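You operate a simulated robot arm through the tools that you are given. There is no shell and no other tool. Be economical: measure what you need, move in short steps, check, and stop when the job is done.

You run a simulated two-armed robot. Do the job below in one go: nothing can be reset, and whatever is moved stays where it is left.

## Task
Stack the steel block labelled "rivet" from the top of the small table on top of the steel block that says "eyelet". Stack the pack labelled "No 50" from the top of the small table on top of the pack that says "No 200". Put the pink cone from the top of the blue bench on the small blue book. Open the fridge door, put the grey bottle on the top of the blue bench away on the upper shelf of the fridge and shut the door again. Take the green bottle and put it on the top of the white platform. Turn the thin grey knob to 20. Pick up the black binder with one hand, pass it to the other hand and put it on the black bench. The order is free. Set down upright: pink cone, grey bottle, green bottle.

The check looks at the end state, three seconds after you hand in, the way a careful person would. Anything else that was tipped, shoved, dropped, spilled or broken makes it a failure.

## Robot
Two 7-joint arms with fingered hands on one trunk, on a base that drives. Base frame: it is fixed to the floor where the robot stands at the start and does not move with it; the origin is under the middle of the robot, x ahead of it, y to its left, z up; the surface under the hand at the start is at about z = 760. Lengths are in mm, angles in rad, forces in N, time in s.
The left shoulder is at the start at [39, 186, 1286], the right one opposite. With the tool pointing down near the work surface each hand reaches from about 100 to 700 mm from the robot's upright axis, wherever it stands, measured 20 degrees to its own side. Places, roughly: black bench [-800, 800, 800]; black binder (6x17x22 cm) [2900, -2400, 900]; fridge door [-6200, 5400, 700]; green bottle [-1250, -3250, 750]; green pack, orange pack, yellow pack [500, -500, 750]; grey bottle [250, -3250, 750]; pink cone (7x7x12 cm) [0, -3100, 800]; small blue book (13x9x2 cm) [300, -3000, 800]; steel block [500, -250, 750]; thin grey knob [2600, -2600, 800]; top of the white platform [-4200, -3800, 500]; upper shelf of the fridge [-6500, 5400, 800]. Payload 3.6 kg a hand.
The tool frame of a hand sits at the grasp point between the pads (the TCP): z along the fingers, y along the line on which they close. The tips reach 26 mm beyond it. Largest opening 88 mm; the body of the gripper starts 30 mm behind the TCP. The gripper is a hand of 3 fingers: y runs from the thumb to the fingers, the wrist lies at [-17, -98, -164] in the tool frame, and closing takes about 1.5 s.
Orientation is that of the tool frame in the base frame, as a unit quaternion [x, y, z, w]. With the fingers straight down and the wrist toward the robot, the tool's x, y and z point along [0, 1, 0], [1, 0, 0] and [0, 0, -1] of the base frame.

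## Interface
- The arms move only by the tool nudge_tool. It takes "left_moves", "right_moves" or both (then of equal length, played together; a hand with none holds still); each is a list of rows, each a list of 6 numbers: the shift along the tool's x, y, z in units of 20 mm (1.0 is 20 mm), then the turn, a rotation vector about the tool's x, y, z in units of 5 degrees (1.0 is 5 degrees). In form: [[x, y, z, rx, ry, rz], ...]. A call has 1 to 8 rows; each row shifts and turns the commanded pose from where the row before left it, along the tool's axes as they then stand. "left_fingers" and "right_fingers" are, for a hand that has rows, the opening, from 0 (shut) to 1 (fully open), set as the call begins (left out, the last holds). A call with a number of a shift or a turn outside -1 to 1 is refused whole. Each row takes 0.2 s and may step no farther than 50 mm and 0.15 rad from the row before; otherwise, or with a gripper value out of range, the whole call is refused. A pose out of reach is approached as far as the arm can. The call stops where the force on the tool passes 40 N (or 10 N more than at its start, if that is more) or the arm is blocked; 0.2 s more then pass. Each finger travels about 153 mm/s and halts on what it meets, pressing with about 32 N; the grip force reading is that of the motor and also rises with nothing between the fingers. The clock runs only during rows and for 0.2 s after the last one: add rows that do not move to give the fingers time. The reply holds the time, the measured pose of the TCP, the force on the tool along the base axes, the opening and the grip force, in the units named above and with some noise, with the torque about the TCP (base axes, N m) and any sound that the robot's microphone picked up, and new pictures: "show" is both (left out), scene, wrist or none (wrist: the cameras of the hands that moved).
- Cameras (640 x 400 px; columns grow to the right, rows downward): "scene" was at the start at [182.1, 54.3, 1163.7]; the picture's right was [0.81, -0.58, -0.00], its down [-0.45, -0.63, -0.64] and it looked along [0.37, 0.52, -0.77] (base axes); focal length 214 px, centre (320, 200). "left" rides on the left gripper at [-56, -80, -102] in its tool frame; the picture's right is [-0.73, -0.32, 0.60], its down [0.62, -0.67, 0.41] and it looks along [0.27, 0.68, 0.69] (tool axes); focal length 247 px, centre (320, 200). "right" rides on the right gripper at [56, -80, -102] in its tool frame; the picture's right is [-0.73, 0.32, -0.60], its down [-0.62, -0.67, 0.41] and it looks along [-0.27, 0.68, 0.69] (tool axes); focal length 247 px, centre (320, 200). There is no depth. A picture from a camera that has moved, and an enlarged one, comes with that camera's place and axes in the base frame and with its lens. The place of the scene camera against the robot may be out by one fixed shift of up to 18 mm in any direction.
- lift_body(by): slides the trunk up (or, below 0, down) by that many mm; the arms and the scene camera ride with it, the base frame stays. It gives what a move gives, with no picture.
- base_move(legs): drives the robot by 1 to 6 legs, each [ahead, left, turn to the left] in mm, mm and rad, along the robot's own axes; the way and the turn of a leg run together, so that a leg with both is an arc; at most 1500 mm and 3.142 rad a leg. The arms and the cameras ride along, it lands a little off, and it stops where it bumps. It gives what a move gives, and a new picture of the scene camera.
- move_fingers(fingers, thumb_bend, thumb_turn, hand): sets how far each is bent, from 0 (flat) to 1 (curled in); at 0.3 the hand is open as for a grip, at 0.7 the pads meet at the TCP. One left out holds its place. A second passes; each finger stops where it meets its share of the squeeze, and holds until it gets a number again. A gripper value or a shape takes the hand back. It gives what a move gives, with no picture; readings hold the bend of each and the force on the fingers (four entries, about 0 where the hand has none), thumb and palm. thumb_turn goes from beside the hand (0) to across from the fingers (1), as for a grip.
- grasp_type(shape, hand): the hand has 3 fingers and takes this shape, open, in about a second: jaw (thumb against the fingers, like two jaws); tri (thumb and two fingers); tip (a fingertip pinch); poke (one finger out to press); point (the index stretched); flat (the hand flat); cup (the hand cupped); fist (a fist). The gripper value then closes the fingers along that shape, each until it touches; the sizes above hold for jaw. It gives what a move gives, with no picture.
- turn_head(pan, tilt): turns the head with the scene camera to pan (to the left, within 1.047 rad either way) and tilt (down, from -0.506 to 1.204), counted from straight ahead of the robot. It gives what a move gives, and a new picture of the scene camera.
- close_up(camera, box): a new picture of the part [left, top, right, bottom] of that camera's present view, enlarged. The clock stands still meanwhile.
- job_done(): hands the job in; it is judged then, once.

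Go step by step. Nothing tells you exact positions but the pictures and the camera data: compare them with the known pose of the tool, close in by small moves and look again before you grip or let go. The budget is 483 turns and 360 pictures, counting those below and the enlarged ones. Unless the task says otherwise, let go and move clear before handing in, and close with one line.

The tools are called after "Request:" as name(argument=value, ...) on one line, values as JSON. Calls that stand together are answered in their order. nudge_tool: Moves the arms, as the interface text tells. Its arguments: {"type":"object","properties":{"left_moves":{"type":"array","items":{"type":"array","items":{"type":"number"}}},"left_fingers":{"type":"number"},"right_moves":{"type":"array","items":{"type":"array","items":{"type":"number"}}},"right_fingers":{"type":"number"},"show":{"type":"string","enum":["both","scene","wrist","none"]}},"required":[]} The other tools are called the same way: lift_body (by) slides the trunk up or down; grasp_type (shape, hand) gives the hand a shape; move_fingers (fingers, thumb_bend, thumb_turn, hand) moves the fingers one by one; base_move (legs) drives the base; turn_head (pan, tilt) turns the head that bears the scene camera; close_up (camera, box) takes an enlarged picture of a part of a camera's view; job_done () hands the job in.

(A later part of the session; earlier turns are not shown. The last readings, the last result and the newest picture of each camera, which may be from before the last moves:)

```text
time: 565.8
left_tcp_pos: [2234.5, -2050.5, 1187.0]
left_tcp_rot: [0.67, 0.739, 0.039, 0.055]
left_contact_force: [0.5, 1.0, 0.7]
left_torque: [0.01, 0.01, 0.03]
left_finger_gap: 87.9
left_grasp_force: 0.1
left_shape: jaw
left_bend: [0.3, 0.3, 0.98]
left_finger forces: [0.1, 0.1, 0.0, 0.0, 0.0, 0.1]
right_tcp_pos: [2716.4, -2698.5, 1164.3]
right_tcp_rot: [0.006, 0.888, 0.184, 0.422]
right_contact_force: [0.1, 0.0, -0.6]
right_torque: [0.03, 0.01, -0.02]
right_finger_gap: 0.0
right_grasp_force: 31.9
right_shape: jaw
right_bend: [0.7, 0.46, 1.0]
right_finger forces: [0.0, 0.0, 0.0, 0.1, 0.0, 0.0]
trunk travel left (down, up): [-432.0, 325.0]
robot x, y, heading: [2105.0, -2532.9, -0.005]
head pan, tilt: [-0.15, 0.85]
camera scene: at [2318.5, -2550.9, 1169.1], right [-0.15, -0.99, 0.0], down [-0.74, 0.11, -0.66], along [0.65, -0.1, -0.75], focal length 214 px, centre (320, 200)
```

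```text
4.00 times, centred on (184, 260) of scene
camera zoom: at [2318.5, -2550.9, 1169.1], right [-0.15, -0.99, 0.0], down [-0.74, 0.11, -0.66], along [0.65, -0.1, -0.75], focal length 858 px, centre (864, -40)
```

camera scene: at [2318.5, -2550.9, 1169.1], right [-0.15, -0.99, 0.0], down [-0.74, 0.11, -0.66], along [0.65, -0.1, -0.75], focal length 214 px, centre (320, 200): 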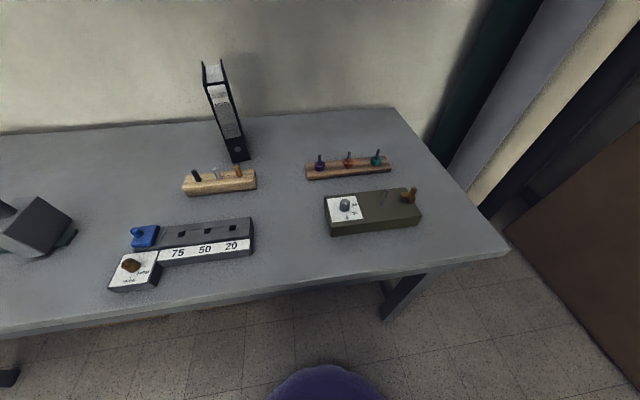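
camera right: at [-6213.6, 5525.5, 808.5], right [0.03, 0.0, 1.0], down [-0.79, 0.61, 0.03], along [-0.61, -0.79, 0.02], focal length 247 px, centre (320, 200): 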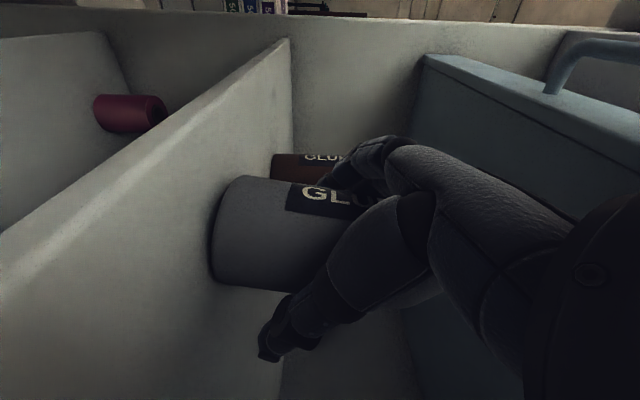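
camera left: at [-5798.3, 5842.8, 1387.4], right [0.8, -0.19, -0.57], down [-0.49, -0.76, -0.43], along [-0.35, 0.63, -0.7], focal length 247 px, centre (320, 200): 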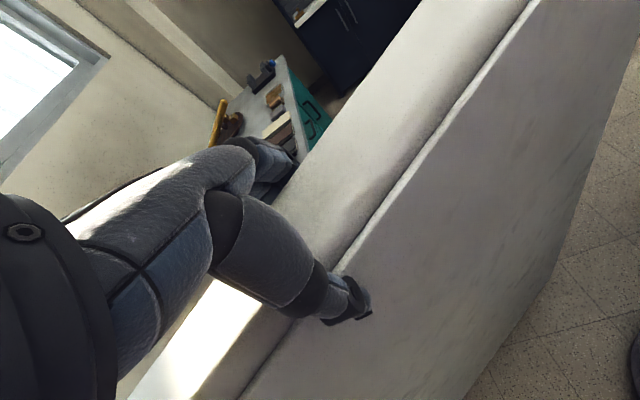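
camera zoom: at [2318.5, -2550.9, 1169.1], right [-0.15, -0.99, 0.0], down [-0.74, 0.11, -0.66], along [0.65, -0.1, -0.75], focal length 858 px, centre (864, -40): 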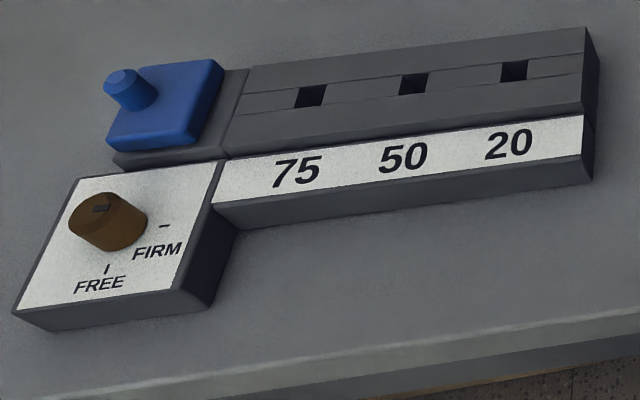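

The knob is the grey one on the olive box (marks 0, 20, 50), now at 0. It needs about 50° counter-clockwise. I'll turn the right hand to point straight down.

Request:
nudge_tool(right_moves=[[0, 0, -0.8, 0.561, 0.22, 0.817], [0, 0, -0.8, 0.561, 0.22, 0.817], [0, 0, -0.8, 0.561, 0.22, 0.817], [0, 0, 0, 0.561, 0.22, 0.817], [0, 0, 0, 0.561, 0.22, 0.817], [0, 0, 0, 0.561, 0.22, 0.817], [0, 0, 0, 0.561, 0.22, 0.817], [0, 0, 0, 0.561, 0.22, 0.817]], right_fingers=1, show="none")

Request:
nudge_tool(right_moves=[[0, 0, 0, 0.561, 0.22, 0.817], [0, 0, 0, 0.561, 0.22, 0.817], [0, 0, 0, 0.561, 0.22, 0.817], [0, 0, 0, 0.561, 0.22, 0.817], [0, 0, 0, 0.561, 0.22, 0.817], [0, 0, 0, 0.561, 0.22, 0.817], [0, 0, 0, 0.561, 0.22, 0.817], [0, 0, 0, 0.561, 0.22, 0.817]], show="none")

Request:
nudge_tool(right_moves=[[0, 0, 0, 0.561, 0.22, 0.817], [0, 0, 0, 0.561, 0.22, 0.817], [0, 0, 0, 0.561, 0.22, 0.817], [0, 0, 0, 0.561, 0.22, 0.817], [0, 0, 0, 0, 0, 0]], show="both")

```text
time: 567.5
left_tcp_pos: [2233.5, -2049.5, 1188.0]
left_tcp_rot: [0.669, 0.74, 0.038, 0.057]
left_contact_force: [0.1, -0.9, -0.5]
left_torque: [0.0, -0.03, 0.01]
left_finger_gap: 87.6
left_grasp_force: 0.0
left_shape: jaw
left_bend: [0.3, 0.3, 0.98]
left_finger forces: [0.1, 0.0, 0.1, 0.0, 0.0, 0.0]
right_tcp_pos: [2681.3, -2711.1, 1192.5]
right_tcp_rot: [0.321, 0.898, 0.12, 0.275]
right_contact_force: [0.2, -0.6, -0.4]
right_torque: [-0.01, -0.02, 0.02]
right_finger_gap: 87.6
right_grasp_force: 0.1
right_shape: jaw
right_bend: [0.3, 0.3, 0.98]
right_finger forces: [0.0, 0.0, 0.0, 0.0, 0.1, 0.0]
trunk travel left (down, up): [-432.0, 325.0]
robot x, y, heading: [2106.4, -2530.6, -0.004]
head pan, tilt: [-0.15, 0.85]
```

```text
time: 569.4
left_tcp_pos: [2234.5, -2049.6, 1187.7]
left_tcp_rot: [0.67, 0.739, 0.039, 0.056]
left_contact_force: [0.3, -0.8, 0.6]
left_torque: [0.01, -0.02, 0.03]
left_finger_gap: 87.5
left_grasp_force: 0.1
left_shape: jaw
left_bend: [0.3, 0.3, 0.98]
left_finger forces: [0.1, 0.0, 0.0, 0.0, 0.0, 0.0]
right_tcp_pos: [2680.8, -2712.7, 1191.9]
right_tcp_rot: [0.595, 0.797, 0.041, 0.096]
right_contact_force: [-0.2, 0.6, -0.6]
right_torque: [-0.02, -0.02, -0.03]
right_finger_gap: 87.4
right_grasp_force: 0.0
right_shape: jaw
right_bend: [0.3, 0.3, 0.98]
right_finger forces: [0.0, 0.0, 0.1, 0.0, 0.1, 0.1]
trunk travel left (down, up): [-432.0, 325.0]
robot x, y, heading: [2103.7, -2530.8, 0.002]
head pan, tilt: [-0.15, 0.85]
```

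```text
time: 570.5
left_tcp_pos: [2234.1, -2049.6, 1187.7]
left_tcp_rot: [0.67, 0.74, 0.038, 0.056]
left_contact_force: [-0.5, -0.7, 0.4]
left_torque: [0.02, -0.03, 0.02]
left_finger_gap: 87.8
left_grasp_force: 0.0
left_shape: jaw
left_bend: [0.3, 0.3, 0.98]
left_finger forces: [0.0, 0.0, 0.1, 0.1, 0.1, 0.0]
right_tcp_pos: [2681.0, -2711.6, 1192.8]
right_tcp_rot: [0.707, 0.708, -0.001, 0.0]
right_contact_force: [0.3, -0.4, -0.2]
right_torque: [-0.01, -0.01, -0.01]
right_finger_gap: 87.7
right_grasp_force: 0.0
right_shape: jaw
right_bend: [0.3, 0.3, 0.98]
right_finger forces: [0.0, 0.0, 0.0, 0.0, 0.1, 0.0]
trunk travel left (down, up): [-432.0, 325.0]
robot x, y, heading: [2101.7, -2531.9, -0.003]
head pan, tilt: [-0.15, 0.85]
camera scene: at [2318.5, -2551.1, 1169.1], right [-0.15, -0.99, 0.0], down [-0.74, 0.11, -0.66], along [0.65, -0.1, -0.75], focal length 214 px, centre (320, 200)
camera right: at [2600.6, -2656.8, 1294.1], right [0.32, -0.73, 0.6], down [-0.66, -0.62, -0.41], along [0.68, -0.27, -0.69], focal length 247 px, centre (320, 200)
```

scene: 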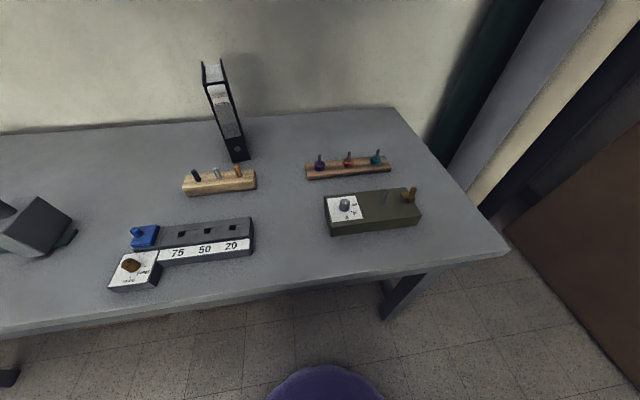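
right: 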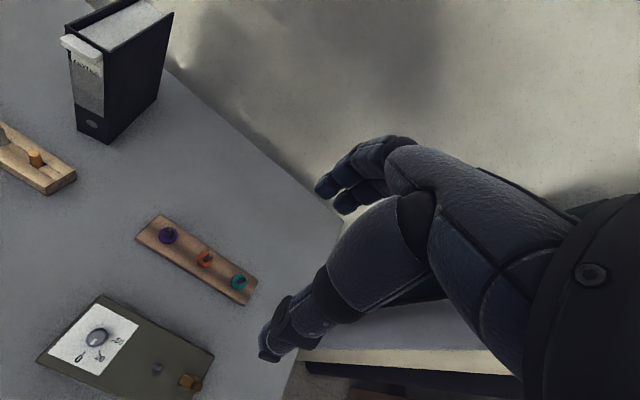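

Request:
lift_body(by=-180)

Request:
nudge_tool(right_moves=[[0.875, -0.925, 0.6, 0, 0, 0], [0.875, -0.925, 0.6, 0, 0, 0], [0.875, -0.925, 0.6, 0, 0, 0], [0.875, -0.925, 0.6, 0, 0, 0], [0, 0, 0.5, 0, 0, 0], [0, 0, 0, 0, 0, 0]], show="wrist")

Request:
close_up(camera="right", box=[200, 220, 440, 370])

```text
time: 572.5
left_tcp_pos: [2234.7, -2050.2, 1007.9]
left_tcp_rot: [0.67, 0.739, 0.038, 0.056]
left_contact_force: [-0.3, 0.8, 0.3]
left_torque: [-0.03, 0.01, 0.0]
left_finger_gap: 88.0
left_grasp_force: 0.1
left_shape: jaw
left_bend: [0.3, 0.3, 0.98]
left_finger forces: [0.1, 0.1, 0.0, 0.0, 0.1, 0.0]
right_tcp_pos: [2680.6, -2712.1, 1013.6]
right_tcp_rot: [0.706, 0.708, 0.0, 0.001]
right_contact_force: [-0.6, -0.1, 0.4]
right_torque: [0.01, 0.0, 0.0]
right_finger_gap: 87.5
right_grasp_force: 0.1
right_shape: jaw
right_bend: [0.3, 0.3, 0.98]
right_finger forces: [0.1, 0.0, 0.0, 0.0, 0.0, 0.1]
trunk travel left (down, up): [-252.0, 505.0]
robot x, y, heading: [2103.0, -2532.1, 0.0]
head pan, tilt: [-0.15, 0.85]
```

```text
time: 574.0
left_tcp_pos: [2233.2, -2049.3, 1007.6]
left_tcp_rot: [0.669, 0.74, 0.038, 0.056]
left_contact_force: [0.2, -0.1, -1.0]
left_torque: [0.01, -0.01, 0.02]
left_finger_gap: 87.9
left_grasp_force: 0.1
left_shape: jaw
left_bend: [0.3, 0.3, 0.98]
left_finger forces: [0.0, 0.0, 0.0, 0.0, 0.0, 0.1]
right_tcp_pos: [2606.2, -2642.0, 954.7]
right_tcp_rot: [0.706, 0.708, 0.0, 0.0]
right_contact_force: [-0.6, -0.2, 0.4]
right_torque: [-0.03, -0.04, 0.02]
right_finger_gap: 87.5
right_grasp_force: 0.0
right_shape: jaw
right_bend: [0.3, 0.3, 0.98]
right_finger forces: [0.0, 0.0, 0.0, 0.0, 0.0, 0.0]
trunk travel left (down, up): [-252.0, 505.0]
robot x, y, heading: [2103.8, -2528.7, -0.004]
head pan, tilt: [-0.15, 0.85]
camera right: at [2525.5, -2587.5, 1056.0], right [0.32, -0.73, 0.6], down [-0.66, -0.63, -0.41], along [0.68, -0.27, -0.69], focal length 247 px, centre (320, 200)
```

right: 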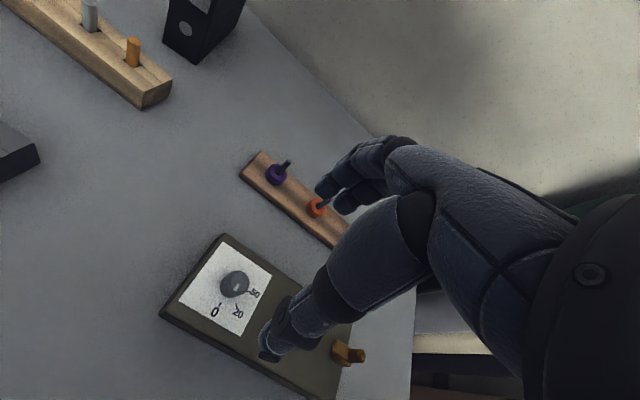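

```text
2.67 times, centred on (320, 295) of right
camera zoom: at [2525.5, -2587.5, 1056.0], right [0.32, -0.73, 0.6], down [-0.66, -0.63, -0.41], along [0.68, -0.27, -0.69], focal length 659 px, centre (320, -53)
```

zoom: 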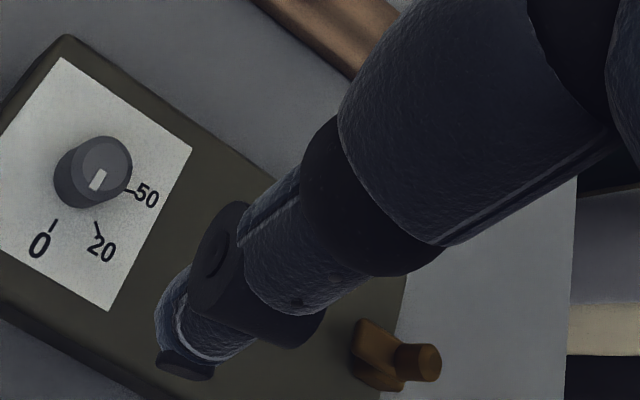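

Request:
nudge_tool(right_moves=[[0.08, 0.06, 0.9, 0, 0, 0], [0, 0, 0.9, 0, 0, 0], [0, 0, 0.9, 0, 0, 0], [0, 0, 0.9, 0, 0, 0], [0, 0, 0.9, 0, 0, 0], [0, 0, 0.5, 0, 0, 0], [0, 0, 0, 0, 0, 0]], right_fingers=0.65, show="wrist")

Request:
close_up(camera="right", box=[200, 170, 440, 320])

Request:
close_up(camera="scene", box=[280, 130, 440, 230])

```text
time: 575.5
left_tcp_pos: [2233.7, -2049.5, 1007.3]
left_tcp_rot: [0.67, 0.74, 0.038, 0.055]
left_contact_force: [0.7, 1.0, -0.6]
left_torque: [0.0, -0.03, -0.01]
left_finger_gap: 87.9
left_grasp_force: 0.1
left_shape: jaw
left_bend: [0.3, 0.3, 0.98]
left_finger forces: [0.0, 0.0, 0.0, 0.1, 0.1, 0.0]
right_tcp_pos: [2608.6, -2641.4, 853.2]
right_tcp_rot: [0.706, 0.708, -0.001, 0.0]
right_contact_force: [-0.9, 0.3, 0.2]
right_torque: [0.04, -0.01, 0.02]
right_finger_gap: 57.6
right_grasp_force: 0.0
right_shape: jaw
right_bend: [0.37, 0.59, 0.99]
right_finger forces: [0.0, 0.0, 0.0, 0.1, 0.1, 0.0]
trunk travel left (down, up): [-252.0, 505.0]
robot x, y, heading: [2105.0, -2528.1, -0.003]
head pan, tilt: [-0.15, 0.85]
camera right: at [2528.2, -2585.9, 954.6], right [0.32, -0.73, 0.6], down [-0.66, -0.63, -0.41], along [0.68, -0.27, -0.69], focal length 247 px, centre (320, 200)
```

right: 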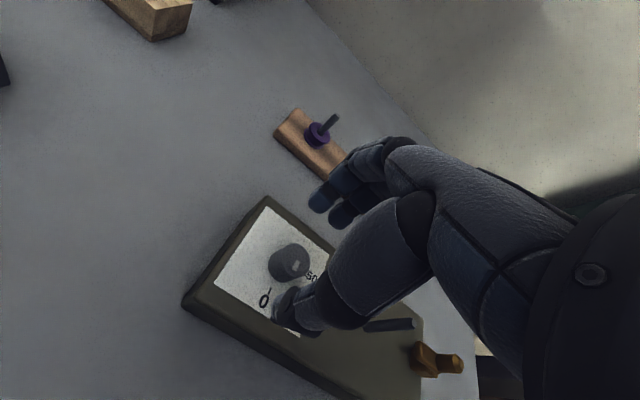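

```text
2.67 times, centred on (320, 245) of right
camera zoom: at [2528.2, -2585.9, 954.6], right [0.32, -0.73, 0.6], down [-0.66, -0.63, -0.41], along [0.68, -0.27, -0.69], focal length 659 px, centre (320, 80)
```

zoom: 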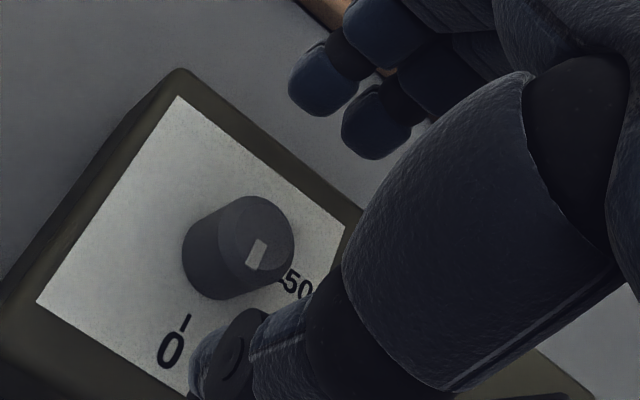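

```text
4.00 times, centred on (360, 180) of scene
camera zoom: at [2343.7, -2551.1, 975.4], right [-0.15, -0.99, 0.0], down [-0.74, 0.11, -0.66], along [0.65, -0.1, -0.75], focal length 858 px, centre (160, 280)
```

zoom: 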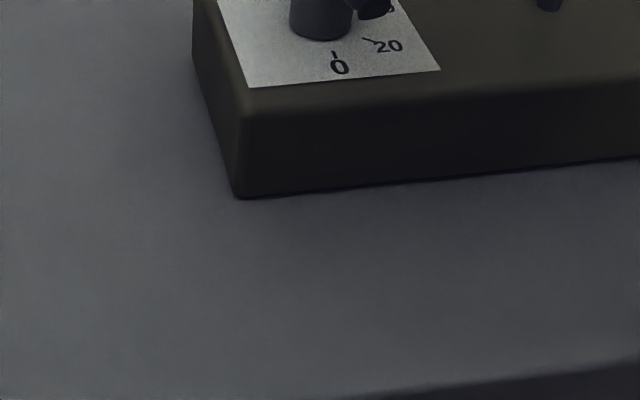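

Request:
nudge_tool(right_moves=[[0, -0.1, 0.5, 0, 0, 0], [0, 0, 0.45, 0, 0, 0], [0, 0, 0, 0, 0, 0]], show="none")

Request:
nudge_tool(right_moves=[[0, 0, 0, 0, 0, 0], [0, 0, 0, 0, 0, 0], [0, 0, 0, 0, 0, 0], [0, 0, 0, 0, 0, 0], [0, 0, 0, 0, 0, 0], [0, 0, 0, 0, 0, 0]], right_fingers=0, show="wrist")

Request:
close_up(camera="right", box=[200, 150, 440, 300])

```text
time: 576.4
left_tcp_pos: [2232.6, -2049.7, 1008.2]
left_tcp_rot: [0.669, 0.74, 0.038, 0.056]
left_contact_force: [0.3, 0.7, 0.4]
left_torque: [0.0, 0.05, 0.04]
left_finger_gap: 87.6
left_grasp_force: 0.1
left_shape: jaw
left_bend: [0.3, 0.3, 0.98]
left_finger forces: [0.1, 0.1, 0.0, 0.0, 0.0, 0.1]
right_tcp_pos: [2605.7, -2640.8, 834.5]
right_tcp_rot: [0.707, 0.707, 0.0, 0.001]
right_contact_force: [-0.4, 1.1, -0.4]
right_torque: [-0.03, 0.0, 0.02]
right_finger_gap: 57.6
right_grasp_force: 0.0
right_shape: jaw
right_bend: [0.37, 0.59, 0.99]
right_finger forces: [0.0, 0.0, 0.1, 0.0, 0.1, 0.0]
trunk travel left (down, up): [-252.0, 505.0]
robot x, y, heading: [2103.4, -2531.9, -0.004]
head pan, tilt: [-0.15, 0.85]
```

```text
time: 577.8
left_tcp_pos: [2235.4, -2050.0, 1009.0]
left_tcp_rot: [0.669, 0.74, 0.038, 0.055]
left_contact_force: [-0.2, 0.2, 0.3]
left_torque: [-0.02, -0.05, -0.01]
left_finger_gap: 87.6
left_grasp_force: 0.0
left_shape: jaw
left_bend: [0.3, 0.3, 0.98]
left_finger forces: [0.0, 0.1, 0.1, 0.0, 0.0, 0.0]
right_tcp_pos: [2606.2, -2642.0, 833.9]
right_tcp_rot: [0.707, 0.708, -0.002, -0.001]
right_contact_force: [-1.2, 0.9, -3.3]
right_torque: [0.05, -0.01, 0.03]
right_finger_gap: 12.8
right_grasp_force: 31.7
right_shape: jaw
right_bend: [0.64, 0.74, 1.0]
right_finger forces: [16.6, 12.1, 0.1, 0.1, 28.8, 0.1]
trunk travel left (down, up): [-252.0, 505.0]
robot x, y, heading: [2101.2, -2530.1, -0.004]
head pan, tilt: [-0.15, 0.85]
camera right: at [2526.4, -2585.8, 936.2], right [0.32, -0.73, 0.6], down [-0.66, -0.63, -0.41], along [0.68, -0.27, -0.69], focal length 247 px, centre (320, 200)
```

right: 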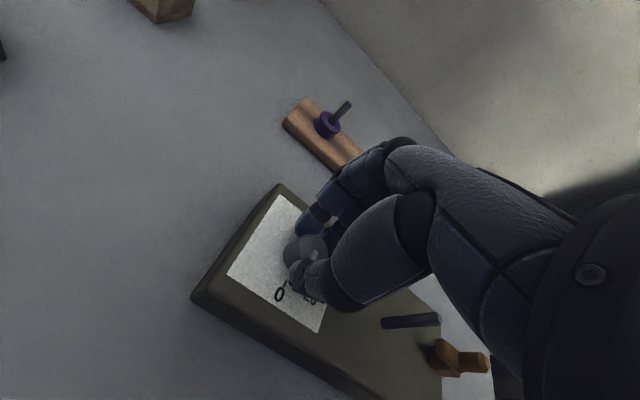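

```text
2.67 times, centred on (320, 225) of right
camera zoom: at [2526.4, -2585.8, 936.2], right [0.32, -0.73, 0.6], down [-0.66, -0.63, -0.41], along [0.68, -0.27, -0.69], focal length 659 px, centre (320, 133)
```

zoom: 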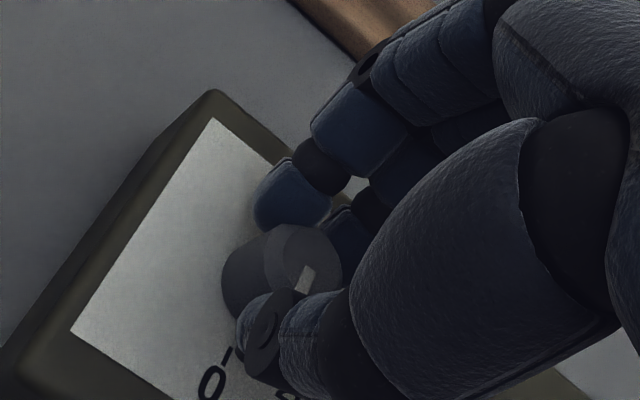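

Gripping the knob firmly. Turning 45° counter-clockwise.

Request:
nudge_tool(right_moves=[[0, 0, 0, 0, 0, -1], [0, 0, 0, 0, 0, -1], [0, 0, 0, 0, 0, -1], [0, 0, 0, 0, 0, -1], [0, 0, 0, 0, 0, -1], [0, 0, 0, 0, 0, -1], [0, 0, 0, 0, 0, -1], [0, 0, 0, 0, 0, -1]], show="none")

Request:
nudge_tool(right_moves=[[0, 0, 0, 0, 0, -1], [0, 0, 0, 0, 0, 0]], show="wrist")

Request:
close_up(camera="right", box=[200, 150, 440, 300])

```text
time: 579.5
left_tcp_pos: [2234.5, -2049.2, 1006.8]
left_tcp_rot: [0.67, 0.74, 0.037, 0.055]
left_contact_force: [0.3, 1.0, 0.4]
left_torque: [0.0, 0.0, 0.01]
left_finger_gap: 87.8
left_grasp_force: 0.1
left_shape: jaw
left_bend: [0.3, 0.3, 0.98]
left_finger forces: [0.0, 0.0, 0.1, 0.0, 0.1, 0.1]
right_tcp_pos: [2606.0, -2642.1, 835.3]
right_tcp_rot: [0.421, 0.907, -0.001, -0.001]
right_contact_force: [-0.7, 1.9, -8.0]
right_torque: [0.03, 0.02, -0.02]
right_finger_gap: 12.6
right_grasp_force: 31.4
right_shape: jaw
right_bend: [0.64, 0.74, 1.0]
right_finger forces: [18.9, 12.7, 0.0, 0.1, 28.9, 0.0]
trunk travel left (down, up): [-252.0, 505.0]
robot x, y, heading: [2105.6, -2527.6, -0.002]
head pan, tilt: [-0.15, 0.85]
```

```text
time: 580.1
left_tcp_pos: [2234.8, -2049.8, 1007.5]
left_tcp_rot: [0.67, 0.739, 0.037, 0.054]
left_contact_force: [0.4, 0.3, 0.3]
left_torque: [-0.01, 0.0, -0.02]
left_finger_gap: 87.7
left_grasp_force: 0.1
left_shape: jaw
left_bend: [0.3, 0.3, 0.98]
left_finger forces: [0.1, 0.1, 0.1, 0.0, 0.0, 0.1]
right_tcp_pos: [2606.8, -2640.6, 835.2]
right_tcp_rot: [0.381, 0.925, -0.002, 0.0]
right_contact_force: [-0.8, 1.6, -10.3]
right_torque: [0.07, -0.05, 0.02]
right_finger_gap: 12.7
right_grasp_force: 31.7
right_shape: jaw
right_bend: [0.64, 0.74, 1.0]
right_finger forces: [19.4, 12.6, 0.1, 0.1, 28.4, 0.0]
trunk travel left (down, up): [-252.0, 505.0]
robot x, y, heading: [2102.9, -2531.0, -0.002]
head pan, tilt: [-0.15, 0.85]
camera right: at [2510.1, -2658.7, 936.9], right [0.75, -0.29, 0.6], down [-0.03, -0.91, -0.41], along [0.66, 0.29, -0.69], focal length 247 px, centre (320, 200)
```

right: 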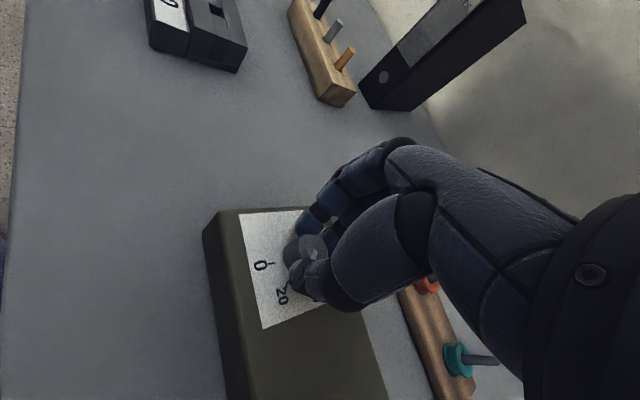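

```text
2.67 times, centred on (320, 225) of right
camera zoom: at [2510.1, -2658.7, 936.9], right [0.75, -0.29, 0.6], down [-0.03, -0.91, -0.41], along [0.66, 0.29, -0.69], focal length 659 px, centre (320, 133)
```

zoom: 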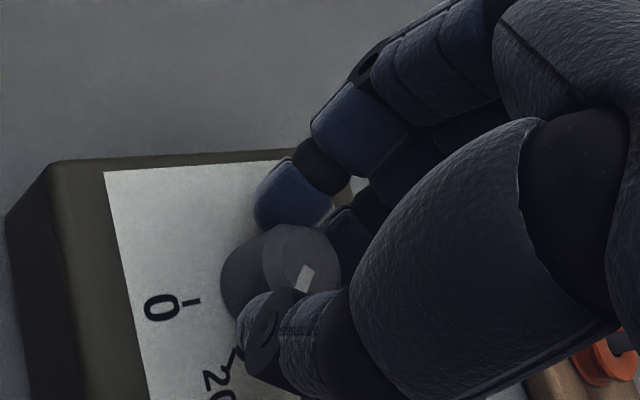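

Request:
nudge_tool(right_moves=[[0, 0, 0.05, 0, 0, 0], [0, 0, 0, 0, 0, 0]], show="none")

Request:
nudge_tool(right_moves=[[0, 0, 0, 0, 0, 0], [0, 0, 0, 0, 0, 0], [0, 0, 0, 0, 0, 0]], right_fingers=0.65, show="none")

Request:
nudge_tool(right_moves=[[0, 0, -0.8, 0, 0, 0], [0, 0, -1, 0, 0, 0], [0, 0, -1, 0, 0, 0], [0, 0, -1, 0, 0, 0], [0, 0, -1, 0, 0, 0], [0, 0, -1, 0, 0, 0], [0, 0, 0, 0, 0, 0]], show="none")

Request:
close_up(camera="right", box=[180, 200, 420, 350])

Request:
turn_head(pan=-0.35, tilt=0.85)

```text
time: 580.8
left_tcp_pos: [2234.1, -2050.5, 1007.6]
left_tcp_rot: [0.67, 0.74, 0.039, 0.055]
left_contact_force: [-0.1, 0.7, -0.4]
left_torque: [0.01, 0.0, -0.01]
left_finger_gap: 87.8
left_grasp_force: 0.0
left_shape: jaw
left_bend: [0.3, 0.3, 0.98]
left_finger forces: [0.0, 0.0, 0.1, 0.0, 0.1, 0.1]
right_tcp_pos: [2606.3, -2640.8, 834.0]
right_tcp_rot: [0.382, 0.924, -0.001, 0.0]
right_contact_force: [0.1, -0.3, -5.3]
right_torque: [0.01, -0.03, 0.02]
right_finger_gap: 12.9
right_grasp_force: 32.0
right_shape: jaw
right_bend: [0.64, 0.74, 1.0]
right_finger forces: [17.7, 13.5, 0.0, 0.0, 29.8, 0.0]
trunk travel left (down, up): [-252.0, 505.0]
robot x, y, heading: [2104.0, -2530.6, -0.005]
head pan, tilt: [-0.15, 0.85]
```

```text
time: 581.5
left_tcp_pos: [2233.2, -2049.9, 1007.0]
left_tcp_rot: [0.67, 0.739, 0.038, 0.056]
left_contact_force: [-0.3, -0.9, 0.3]
left_torque: [-0.01, 0.0, 0.0]
left_finger_gap: 87.9
left_grasp_force: 0.1
left_shape: jaw
left_bend: [0.3, 0.3, 0.98]
left_finger forces: [0.1, 0.0, 0.1, 0.0, 0.1, 0.0]
right_tcp_pos: [2606.0, -2638.1, 835.7]
right_tcp_rot: [0.382, 0.924, -0.001, 0.0]
right_contact_force: [-0.8, 0.1, -0.7]
right_torque: [0.04, 0.01, 0.0]
right_finger_gap: 56.9
right_grasp_force: 0.0
right_shape: jaw
right_bend: [0.37, 0.6, 1.0]
right_finger forces: [0.0, 0.1, 0.0, 0.1, 0.1, 0.0]
trunk travel left (down, up): [-252.0, 505.0]
robot x, y, heading: [2101.4, -2529.0, -0.006]
head pan, tilt: [-0.15, 0.85]
```

```text
time: 583.1
left_tcp_pos: [2234.1, -2049.1, 1007.3]
left_tcp_rot: [0.67, 0.74, 0.038, 0.055]
left_contact_force: [0.1, 0.1, -0.5]
left_torque: [0.02, 0.01, 0.01]
left_finger_gap: 87.7
left_grasp_force: 0.1
left_shape: jaw
left_bend: [0.3, 0.3, 0.98]
left_finger forces: [0.0, 0.0, 0.1, 0.0, 0.0, 0.1]
right_tcp_pos: [2606.3, -2641.1, 950.2]
right_tcp_rot: [0.382, 0.924, -0.001, -0.001]
right_contact_force: [0.3, 0.7, -0.8]
right_torque: [-0.02, 0.0, 0.02]
right_finger_gap: 56.9
right_grasp_force: 0.1
right_shape: jaw
right_bend: [0.37, 0.6, 1.0]
right_finger forces: [0.0, 0.0, 0.1, 0.0, 0.0, 0.1]
trunk travel left (down, up): [-252.0, 505.0]
robot x, y, heading: [2102.0, -2533.9, -0.004]
head pan, tilt: [-0.15, 0.85]
```

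```text
2.67 times, centred on (300, 275) of right
camera zoom: at [2510.0, -2658.4, 1051.6], right [0.75, -0.29, 0.6], down [-0.03, -0.91, -0.41], along [0.67, 0.29, -0.69], focal length 659 px, centre (373, 0)
```

zoom: 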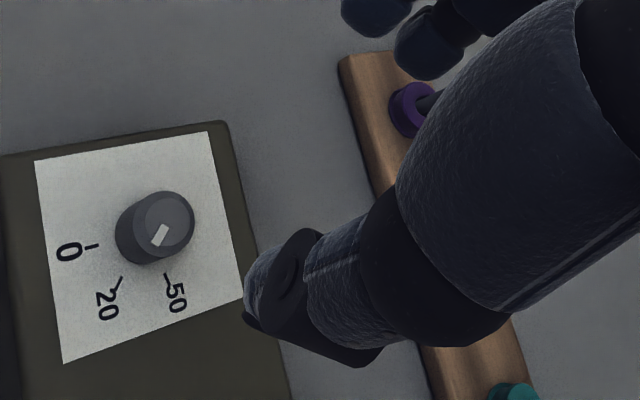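

```text
time: 583.9
left_tcp_pos: [2233.4, -2049.1, 1007.6]
left_tcp_rot: [0.67, 0.74, 0.038, 0.056]
left_contact_force: [-0.7, -0.1, 0.0]
left_torque: [-0.03, -0.02, 0.01]
left_finger_gap: 87.8
left_grasp_force: 0.2
left_shape: jaw
left_bend: [0.3, 0.3, 0.98]
left_finger forces: [0.0, 0.0, 0.0, 0.1, 0.1, 0.0]
right_tcp_pos: [2607.3, -2640.5, 949.7]
right_tcp_rot: [0.382, 0.924, -0.002, -0.001]
right_contact_force: [-0.2, -0.3, -0.1]
right_torque: [0.0, -0.02, -0.01]
right_finger_gap: 56.6
right_grasp_force: 0.1
right_shape: jaw
right_bend: [0.37, 0.6, 1.0]
right_finger forces: [0.0, 0.0, 0.1, 0.0, 0.0, 0.1]
trunk travel left (down, up): [-252.0, 505.0]
robot x, y, heading: [2103.2, -2528.4, -0.004]
head pan, tilt: [-0.351, 0.85]
camera scene: at [2339.8, -2566.2, 975.4], right [-0.35, -0.94, 0.0], down [-0.7, 0.26, -0.66], along [0.62, -0.23, -0.75], focal length 214 px, centre (320, 200)
```

scene: 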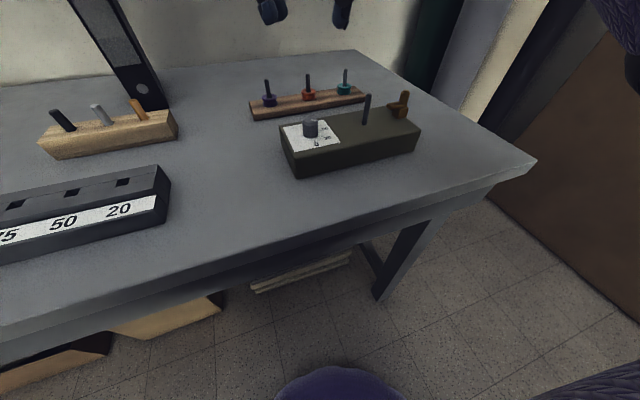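

Request:
close_up(camera="right", box=[190, 255, 262, 325])

Request:
close_up(camera="scene", box=[276, 108, 346, 158])

```text
5.71 times, centred on (226, 290) of right
camera zoom: at [2510.0, -2658.3, 1051.4], right [0.75, -0.29, 0.6], down [-0.03, -0.91, -0.41], along [0.67, 0.29, -0.69], focal length 1411 px, centre (857, -314)
```

zoom: 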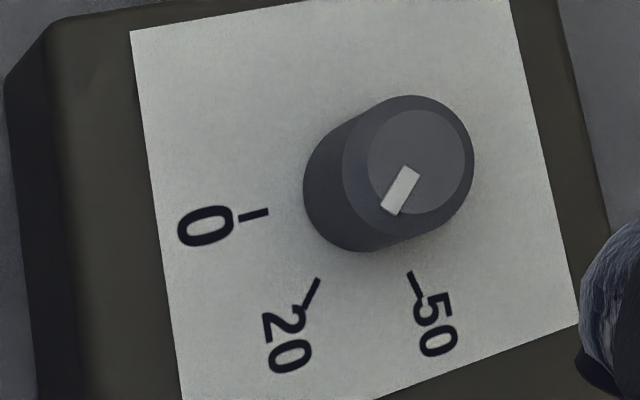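

```text
8.00 times, centred on (311, 133) of scene
camera zoom: at [2339.8, -2566.2, 975.4], right [-0.35, -0.94, 0.0], down [-0.7, 0.26, -0.66], along [0.62, -0.23, -0.75], focal length 1716 px, centre (392, 736)
```

zoom: 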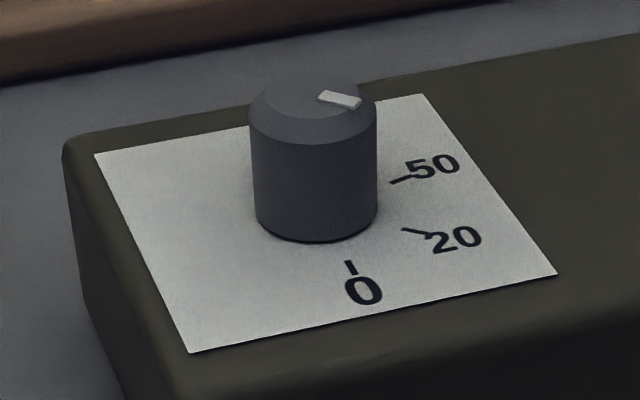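

The knob's mark is now parallel to the "20" tick. Next the binder: it stands at about x 2844–3010, y≈-2403. I'll shift left and turn the right hand to a forward-pointing grip on its spine.

Request:
base_move(legs=[[0, 215, 0]])

Request:
nudge_tool(right_moves=[[0, 0, -0.5, 0, 0, -1], [0, 0, -0.5, 0, 0, -1], [0, 0, -0.5, 0, 0, -1], [0, 0, 0, 0, 0, -1], [0, 0, 0, 0, 0, -1], [0, 0, 0, 0, 0, -1], [0, 0, 0, 0, 0, -1], [0, 0, 0, 0, 0, -1]], right_fingers=1, show="none")

Request:
nudge_tool(right_moves=[[0, 0, 0, 0, 0, -1], [0, 0, 0, 0, -1, 0], [0, 0, 0, 0, -1, 0], [0, 0, 0, 0, -1, 0], [0, 0, 0, 0, -1, 0], [0, 0, 0, 0, -1, 0], [0, 0, 0, 0, -1, 0], [0, 0, 0, 0, -1, 0]], show="none")

Request:
nudge_tool(right_moves=[[0, 0, 0, 0, -1, 0], [0, 0, 0, 0, -1, 0], [0, 0, 0, 0, -1, 0], [0, 0, 0, 0, -1, 0], [0, 0, 0, 0, -1, 0], [0, 0, 0, 0, -1, 0], [0, 0, 0, 0, -1, 0], [0, 0, 0, 0, -1, 0]], show="none")

Request:
nudge_tool(right_moves=[[0, 0, 0, 0, -1, 0], [0, 0, 0, 0, -1, 0], [0, 0, 0, 0, -1, 0], [0, 0, 0, 0, 0, 0]], show="both")

```text
time: 585.6
left_tcp_pos: [2236.6, -1832.2, 1007.8]
left_tcp_rot: [0.671, 0.739, 0.038, 0.056]
left_contact_force: [-0.4, -0.4, 0.4]
left_torque: [-0.04, 0.01, -0.01]
left_finger_gap: 88.0
left_grasp_force: 0.0
left_shape: jaw
left_bend: [0.3, 0.3, 0.98]
left_finger forces: [0.0, 0.1, 0.0, 0.0, 0.0, 0.1]
right_tcp_pos: [2606.8, -2423.9, 950.0]
right_tcp_rot: [0.383, 0.924, 0.0, 0.001]
right_contact_force: [-0.6, 0.8, -0.3]
right_torque: [0.02, 0.03, -0.02]
right_finger_gap: 57.0
right_grasp_force: 0.1
right_shape: jaw
right_bend: [0.37, 0.6, 1.0]
right_finger forces: [0.0, 0.0, 0.1, 0.0, 0.1, 0.0]
trunk travel left (down, up): [-252.0, 505.0]
robot x, y, heading: [2105.2, -2312.4, -0.003]
head pan, tilt: [-0.351, 0.85]
camera scene: at [2340.8, -2348.7, 975.4], right [-0.35, -0.94, 0.0], down [-0.7, 0.26, -0.66], along [0.62, -0.23, -0.75], focal length 214 px, centre (320, 200)
```

scene: 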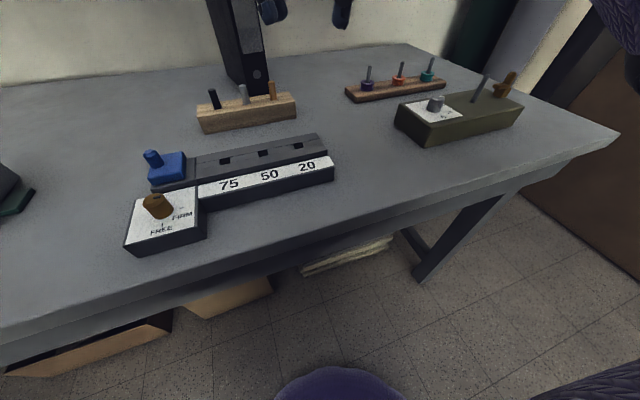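

```text
time: 587.4
left_tcp_pos: [2237.0, -1831.4, 1008.2]
left_tcp_rot: [0.671, 0.738, 0.038, 0.056]
left_contact_force: [0.0, 0.1, 0.1]
left_torque: [-0.01, -0.02, 0.0]
left_finger_gap: 87.8
left_grasp_force: 0.1
left_shape: jaw
left_bend: [0.3, 0.3, 0.98]
left_finger forces: [0.0, 0.0, 0.0, 0.0, 0.1, 0.0]
right_tcp_pos: [2607.7, -2424.2, 978.2]
right_tcp_rot: [0.044, 0.999, -0.002, 0.0]
right_contact_force: [0.4, 0.3, -0.3]
right_torque: [0.0, -0.01, -0.02]
right_finger_gap: 87.7
right_grasp_force: 0.0
right_shape: jaw
right_bend: [0.3, 0.3, 0.98]
right_finger forces: [0.0, 0.0, 0.0, 0.1, 0.0, 0.0]
trunk travel left (down, up): [-252.0, 505.0]
robot x, y, heading: [2105.6, -2313.7, -0.005]
head pan, tilt: [-0.351, 0.85]
```

```text
time: 589.2
left_tcp_pos: [2237.4, -1832.4, 1006.9]
left_tcp_rot: [0.672, 0.738, 0.038, 0.055]
left_contact_force: [-0.2, -1.0, 0.0]
left_torque: [0.0, -0.01, 0.0]
left_finger_gap: 87.8
left_grasp_force: 0.1
left_shape: jaw
left_bend: [0.3, 0.3, 0.98]
left_finger forces: [0.0, 0.0, 0.0, 0.0, 0.1, 0.1]
right_tcp_pos: [2607.1, -2424.1, 978.2]
right_tcp_rot: [0.0, 0.953, -0.001, 0.302]
right_contact_force: [0.3, -0.2, -0.2]
right_torque: [-0.01, -0.02, 0.0]
right_finger_gap: 87.8
right_grasp_force: 0.1
right_shape: jaw
right_bend: [0.3, 0.3, 0.98]
right_finger forces: [0.1, 0.1, 0.0, 0.0, 0.0, 0.1]
trunk travel left (down, up): [-252.0, 505.0]
robot x, y, heading: [2102.5, -2313.3, -0.013]
head pan, tilt: [-0.351, 0.85]
```

```text
time: 591.0
left_tcp_pos: [2237.3, -1831.7, 1008.3]
left_tcp_rot: [0.671, 0.738, 0.038, 0.056]
left_contact_force: [0.1, -0.1, -0.1]
left_torque: [-0.01, 0.01, -0.01]
left_finger_gap: 87.9
left_grasp_force: 0.0
left_shape: jaw
left_bend: [0.3, 0.3, 0.98]
left_finger forces: [0.0, 0.1, 0.0, 0.0, 0.0, 0.0]
right_tcp_pos: [2607.4, -2423.8, 981.1]
right_tcp_rot: [0.0, 0.793, -0.001, 0.609]
right_contact_force: [0.2, -0.7, 0.2]
right_torque: [0.01, 0.01, -0.01]
right_finger_gap: 87.7
right_grasp_force: 0.0
right_shape: jaw
right_bend: [0.3, 0.3, 0.98]
right_finger forces: [0.0, 0.0, 0.1, 0.1, 0.0, 0.0]
trunk travel left (down, up): [-252.0, 505.0]
robot x, y, heading: [2104.8, -2314.4, -0.003]
head pan, tilt: [-0.351, 0.85]
```

```text
time: 592.0
left_tcp_pos: [2237.8, -1832.6, 1007.2]
left_tcp_rot: [0.671, 0.738, 0.037, 0.055]
left_contact_force: [0.1, 1.0, 0.1]
left_torque: [-0.01, 0.01, 0.0]
left_finger_gap: 87.8
left_grasp_force: 0.1
left_shape: jaw
left_bend: [0.3, 0.3, 0.98]
left_finger forces: [0.1, 0.0, 0.1, 0.1, 0.1, 0.1]
right_tcp_pos: [2608.0, -2423.7, 978.8]
right_tcp_rot: [0.001, 0.707, -0.001, 0.707]
right_contact_force: [-0.3, 0.3, -0.1]
right_torque: [0.01, 0.0, 0.02]
right_finger_gap: 87.7
right_grasp_force: 0.1
right_shape: jaw
right_bend: [0.3, 0.3, 0.98]
right_finger forces: [0.0, 0.0, 0.1, 0.0, 0.1, 0.1]
trunk travel left (down, up): [-252.0, 505.0]
robot x, y, heading: [2103.1, -2314.4, -0.005]
head pan, tilt: [-0.351, 0.85]
camera scene: at [2340.8, -2349.4, 975.4], right [-0.35, -0.94, 0.0], down [-0.7, 0.26, -0.66], along [0.62, -0.23, -0.75], focal length 214 px, centre (320, 200)
camera right: at [2504.9, -2506.1, 922.6], right [-0.6, 0.32, 0.73], down [0.41, -0.67, 0.63], along [0.69, 0.67, 0.27], focal length 247 px, centre (320, 200)
```

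scene: 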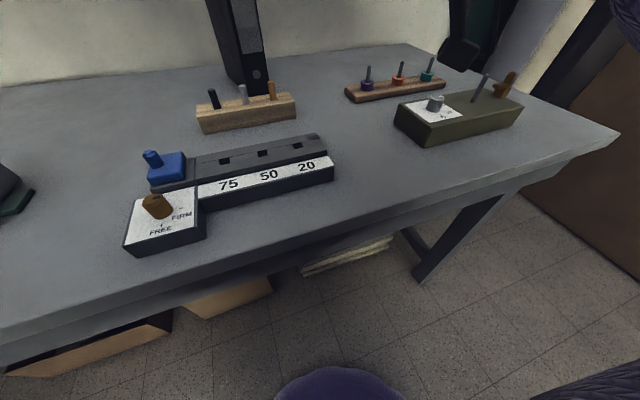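
right: 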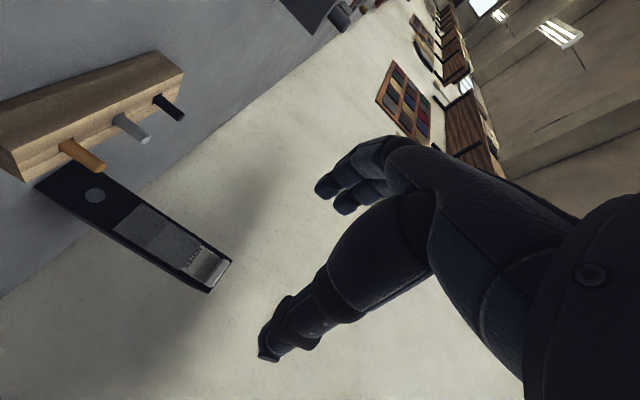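

Request:
lift_body(by=-60)

Request:
nudge_tool(right_moves=[[-0.35, 0.5, 0, 0, 0, 0], [-0.35, 0.5, 0, 0, 0, 0], [-0.35, 0.5, 0.9, 0, 0, 0], [-0.3, 0.5, 0.9, 0, 0, 0], [0, 0, 0.9, 0, 0, 0], [0, 0, 0.9, 0, 0, 0], [0, 0, 0.9, 0, 0, 0], [0, 0, 0, 0, 0, 0]], show="wrist")

Request:
turn_head(pan=-0.2, tilt=0.45)

```text
time: 593.0
left_tcp_pos: [2237.1, -1832.5, 948.6]
left_tcp_rot: [0.671, 0.738, 0.039, 0.056]
left_contact_force: [0.7, 0.5, 0.0]
left_torque: [0.01, 0.01, -0.02]
left_finger_gap: 87.8
left_grasp_force: 0.1
left_shape: jaw
left_bend: [0.3, 0.3, 0.98]
left_finger forces: [0.1, 0.0, 0.1, 0.0, 0.0, 0.0]
right_tcp_pos: [2607.1, -2425.1, 920.0]
right_tcp_rot: [0.0, 0.706, -0.001, 0.708]
right_contact_force: [-0.5, -0.6, -0.6]
right_torque: [-0.01, 0.02, -0.02]
right_finger_gap: 87.4
right_grasp_force: 0.0
right_shape: jaw
right_bend: [0.3, 0.3, 0.98]
right_finger forces: [0.1, 0.0, 0.0, 0.1, 0.0, 0.0]
trunk travel left (down, up): [-192.0, 565.0]
robot x, y, heading: [2106.7, -2313.3, -0.004]
head pan, tilt: [-0.351, 0.85]
```

```text
time: 594.8
left_tcp_pos: [2237.5, -1832.9, 947.9]
left_tcp_rot: [0.671, 0.738, 0.038, 0.055]
left_contact_force: [-0.3, 0.2, 0.6]
left_torque: [-0.01, 0.0, 0.05]
left_finger_gap: 88.1
left_grasp_force: 0.1
left_shape: jaw
left_bend: [0.3, 0.3, 0.98]
left_finger forces: [0.1, 0.0, 0.0, 0.0, 0.0, 0.1]
right_tcp_pos: [2698.0, -2385.9, 945.9]
right_tcp_rot: [0.0, 0.708, -0.001, 0.707]
right_contact_force: [0.5, 0.2, 0.1]
right_torque: [-0.01, 0.04, -0.01]
right_finger_gap: 87.7
right_grasp_force: 0.0
right_shape: jaw
right_bend: [0.3, 0.3, 0.98]
right_finger forces: [0.1, 0.0, 0.0, 0.0, 0.0, 0.0]
trunk travel left (down, up): [-192.0, 565.0]
robot x, y, heading: [2108.8, -2312.4, -0.003]
head pan, tilt: [-0.351, 0.85]
camera right: at [2595.0, -2466.5, 889.0], right [-0.6, 0.32, 0.73], down [0.41, -0.66, 0.62], along [0.69, 0.67, 0.27], focal length 247 px, centre (320, 200)
```

right: 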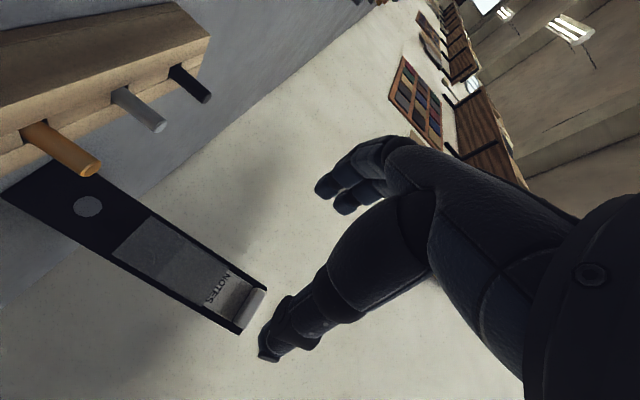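

```text
time: 595.6
left_tcp_pos: [2237.5, -1832.7, 947.9]
left_tcp_rot: [0.671, 0.739, 0.038, 0.055]
left_contact_force: [-0.2, -0.1, 0.5]
left_torque: [0.03, 0.01, 0.05]
left_finger_gap: 87.7
left_grasp_force: 0.1
left_shape: jaw
left_bend: [0.3, 0.3, 0.98]
left_finger forces: [0.1, 0.0, 0.0, 0.0, 0.0, 0.0]
right_tcp_pos: [2696.4, -2385.4, 946.4]
right_tcp_rot: [0.001, 0.707, 0.0, 0.707]
right_contact_force: [0.5, -0.3, -0.1]
right_torque: [0.03, 0.02, -0.01]
right_finger_gap: 87.8
right_grasp_force: 0.0
right_shape: jaw
right_bend: [0.3, 0.3, 0.98]
right_finger forces: [0.1, 0.0, 0.1, 0.0, 0.1, 0.0]
trunk travel left (down, up): [-192.0, 565.0]
robot x, y, heading: [2103.3, -2313.9, -0.003]
head pan, tilt: [-0.201, 0.45]
camera scene: at [2369.1, -2341.1, 943.9], right [-0.21, -0.98, 0.0], down [-0.43, 0.09, -0.9], along [0.88, -0.19, -0.44], focal length 214 px, centre (320, 200)
```

scene: 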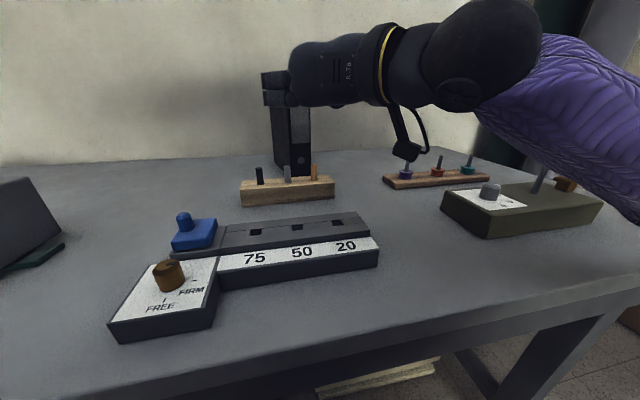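

Request:
nudge_tool(right_moves=[[0, -0.1, 0, -1, 0, 0], [0, -0.1, 0.9, 0, 0, 0], [0, -0.1, 0.9, 0, 0, 0], [0, -0.1, 0.9, 0, 0, 0], [0, -0.1, 0.9, 0, 0, 0], [0, -0.1, 0.9, 0, 0, 0], [0, -0.1, 0.9, 0, 0, 0], [0, 0, 0, 0, 0, 0]], show="both")

```text
time: 597.4
left_tcp_pos: [2237.3, -1831.5, 947.5]
left_tcp_rot: [0.671, 0.739, 0.038, 0.056]
left_contact_force: [-0.1, -0.1, -0.7]
left_torque: [0.04, 0.02, 0.0]
left_finger_gap: 87.9
left_grasp_force: 0.1
left_shape: jaw
left_bend: [0.3, 0.3, 0.98]
left_finger forces: [0.0, 0.0, 0.1, 0.0, 0.1, 0.1]
right_tcp_pos: [2806.1, -2389.1, 946.5]
right_tcp_rot: [-0.031, 0.706, 0.03, 0.707]
right_contact_force: [0.6, -1.1, 0.3]
right_torque: [0.0, -0.02, 0.0]
right_finger_gap: 87.9
right_grasp_force: 0.1
right_shape: jaw
right_bend: [0.3, 0.3, 0.98]
right_finger forces: [0.0, 0.0, 0.0, 0.0, 0.0, 0.1]
trunk travel left (down, up): [-192.0, 565.0]
robot x, y, heading: [2103.3, -2310.7, -0.008]
head pan, tilt: [-0.201, 0.45]
camera scene: at [2369.2, -2341.1, 944.0], right [-0.21, -0.98, 0.0], down [-0.43, 0.09, -0.9], along [0.88, -0.19, -0.44], focal length 214 px, centre (320, 200)
camera right: at [2711.7, -2480.1, 888.8], right [-0.62, 0.27, 0.73], down [0.47, -0.63, 0.62], along [0.63, 0.73, 0.27], focal length 247 px, centre (320, 200)
```

scene: 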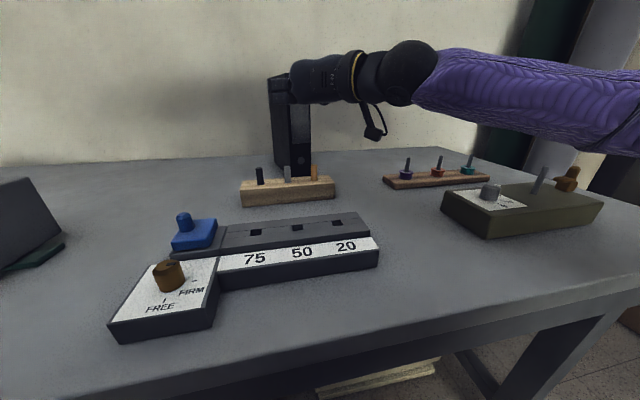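
right: 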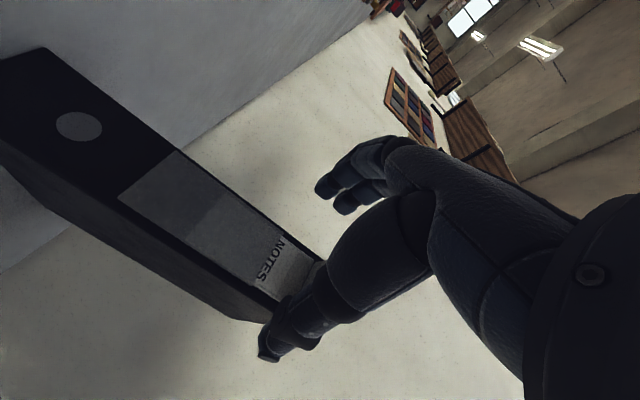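

Well centred. Advancing to straddle the spine and gripping.

Request:
nudge_tool(right_moves=[[0, 0, 0.9, 0, 0, 0], [0, 0, 0.9, 0, 0, 0], [0, 0, 0.9, 0, 0, 0], [0, 0, 0.9, 0, 0, 0], [0, 0, 0.6, 0, 0, 0], [0, 0, 0, 0, 0, 0]], show="wrist")

```text
time: 598.8
left_tcp_pos: [2237.3, -1832.1, 947.1]
left_tcp_rot: [0.671, 0.738, 0.039, 0.055]
left_contact_force: [-0.1, 0.4, -0.9]
left_torque: [0.03, -0.01, 0.02]
left_finger_gap: 87.8
left_grasp_force: 0.0
left_shape: jaw
left_bend: [0.3, 0.3, 0.98]
left_finger forces: [0.0, 0.0, 0.1, 0.1, 0.0, 0.0]
right_tcp_pos: [2888.0, -2382.1, 947.8]
right_tcp_rot: [-0.03, 0.706, 0.03, 0.707]
right_contact_force: [-1.1, -0.5, -0.5]
right_torque: [0.03, -0.01, -0.03]
right_finger_gap: 88.0
right_grasp_force: 0.1
right_shape: jaw
right_bend: [0.3, 0.3, 0.97]
right_finger forces: [0.0, 0.0, 0.0, 0.0, 1.1, 0.1]
trunk travel left (down, up): [-192.0, 565.0]
robot x, y, heading: [2106.6, -2315.2, -0.008]
head pan, tilt: [-0.201, 0.45]
camera right: at [2793.8, -2471.9, 891.3], right [-0.62, 0.27, 0.73], down [0.47, -0.63, 0.62], along [0.63, 0.73, 0.27], focal length 247 px, centre (320, 200)
```

right: 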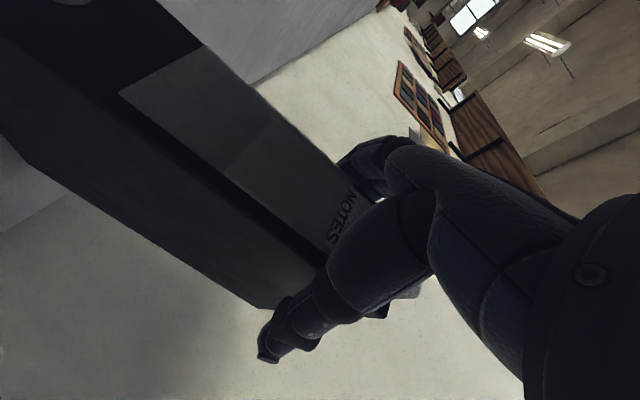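

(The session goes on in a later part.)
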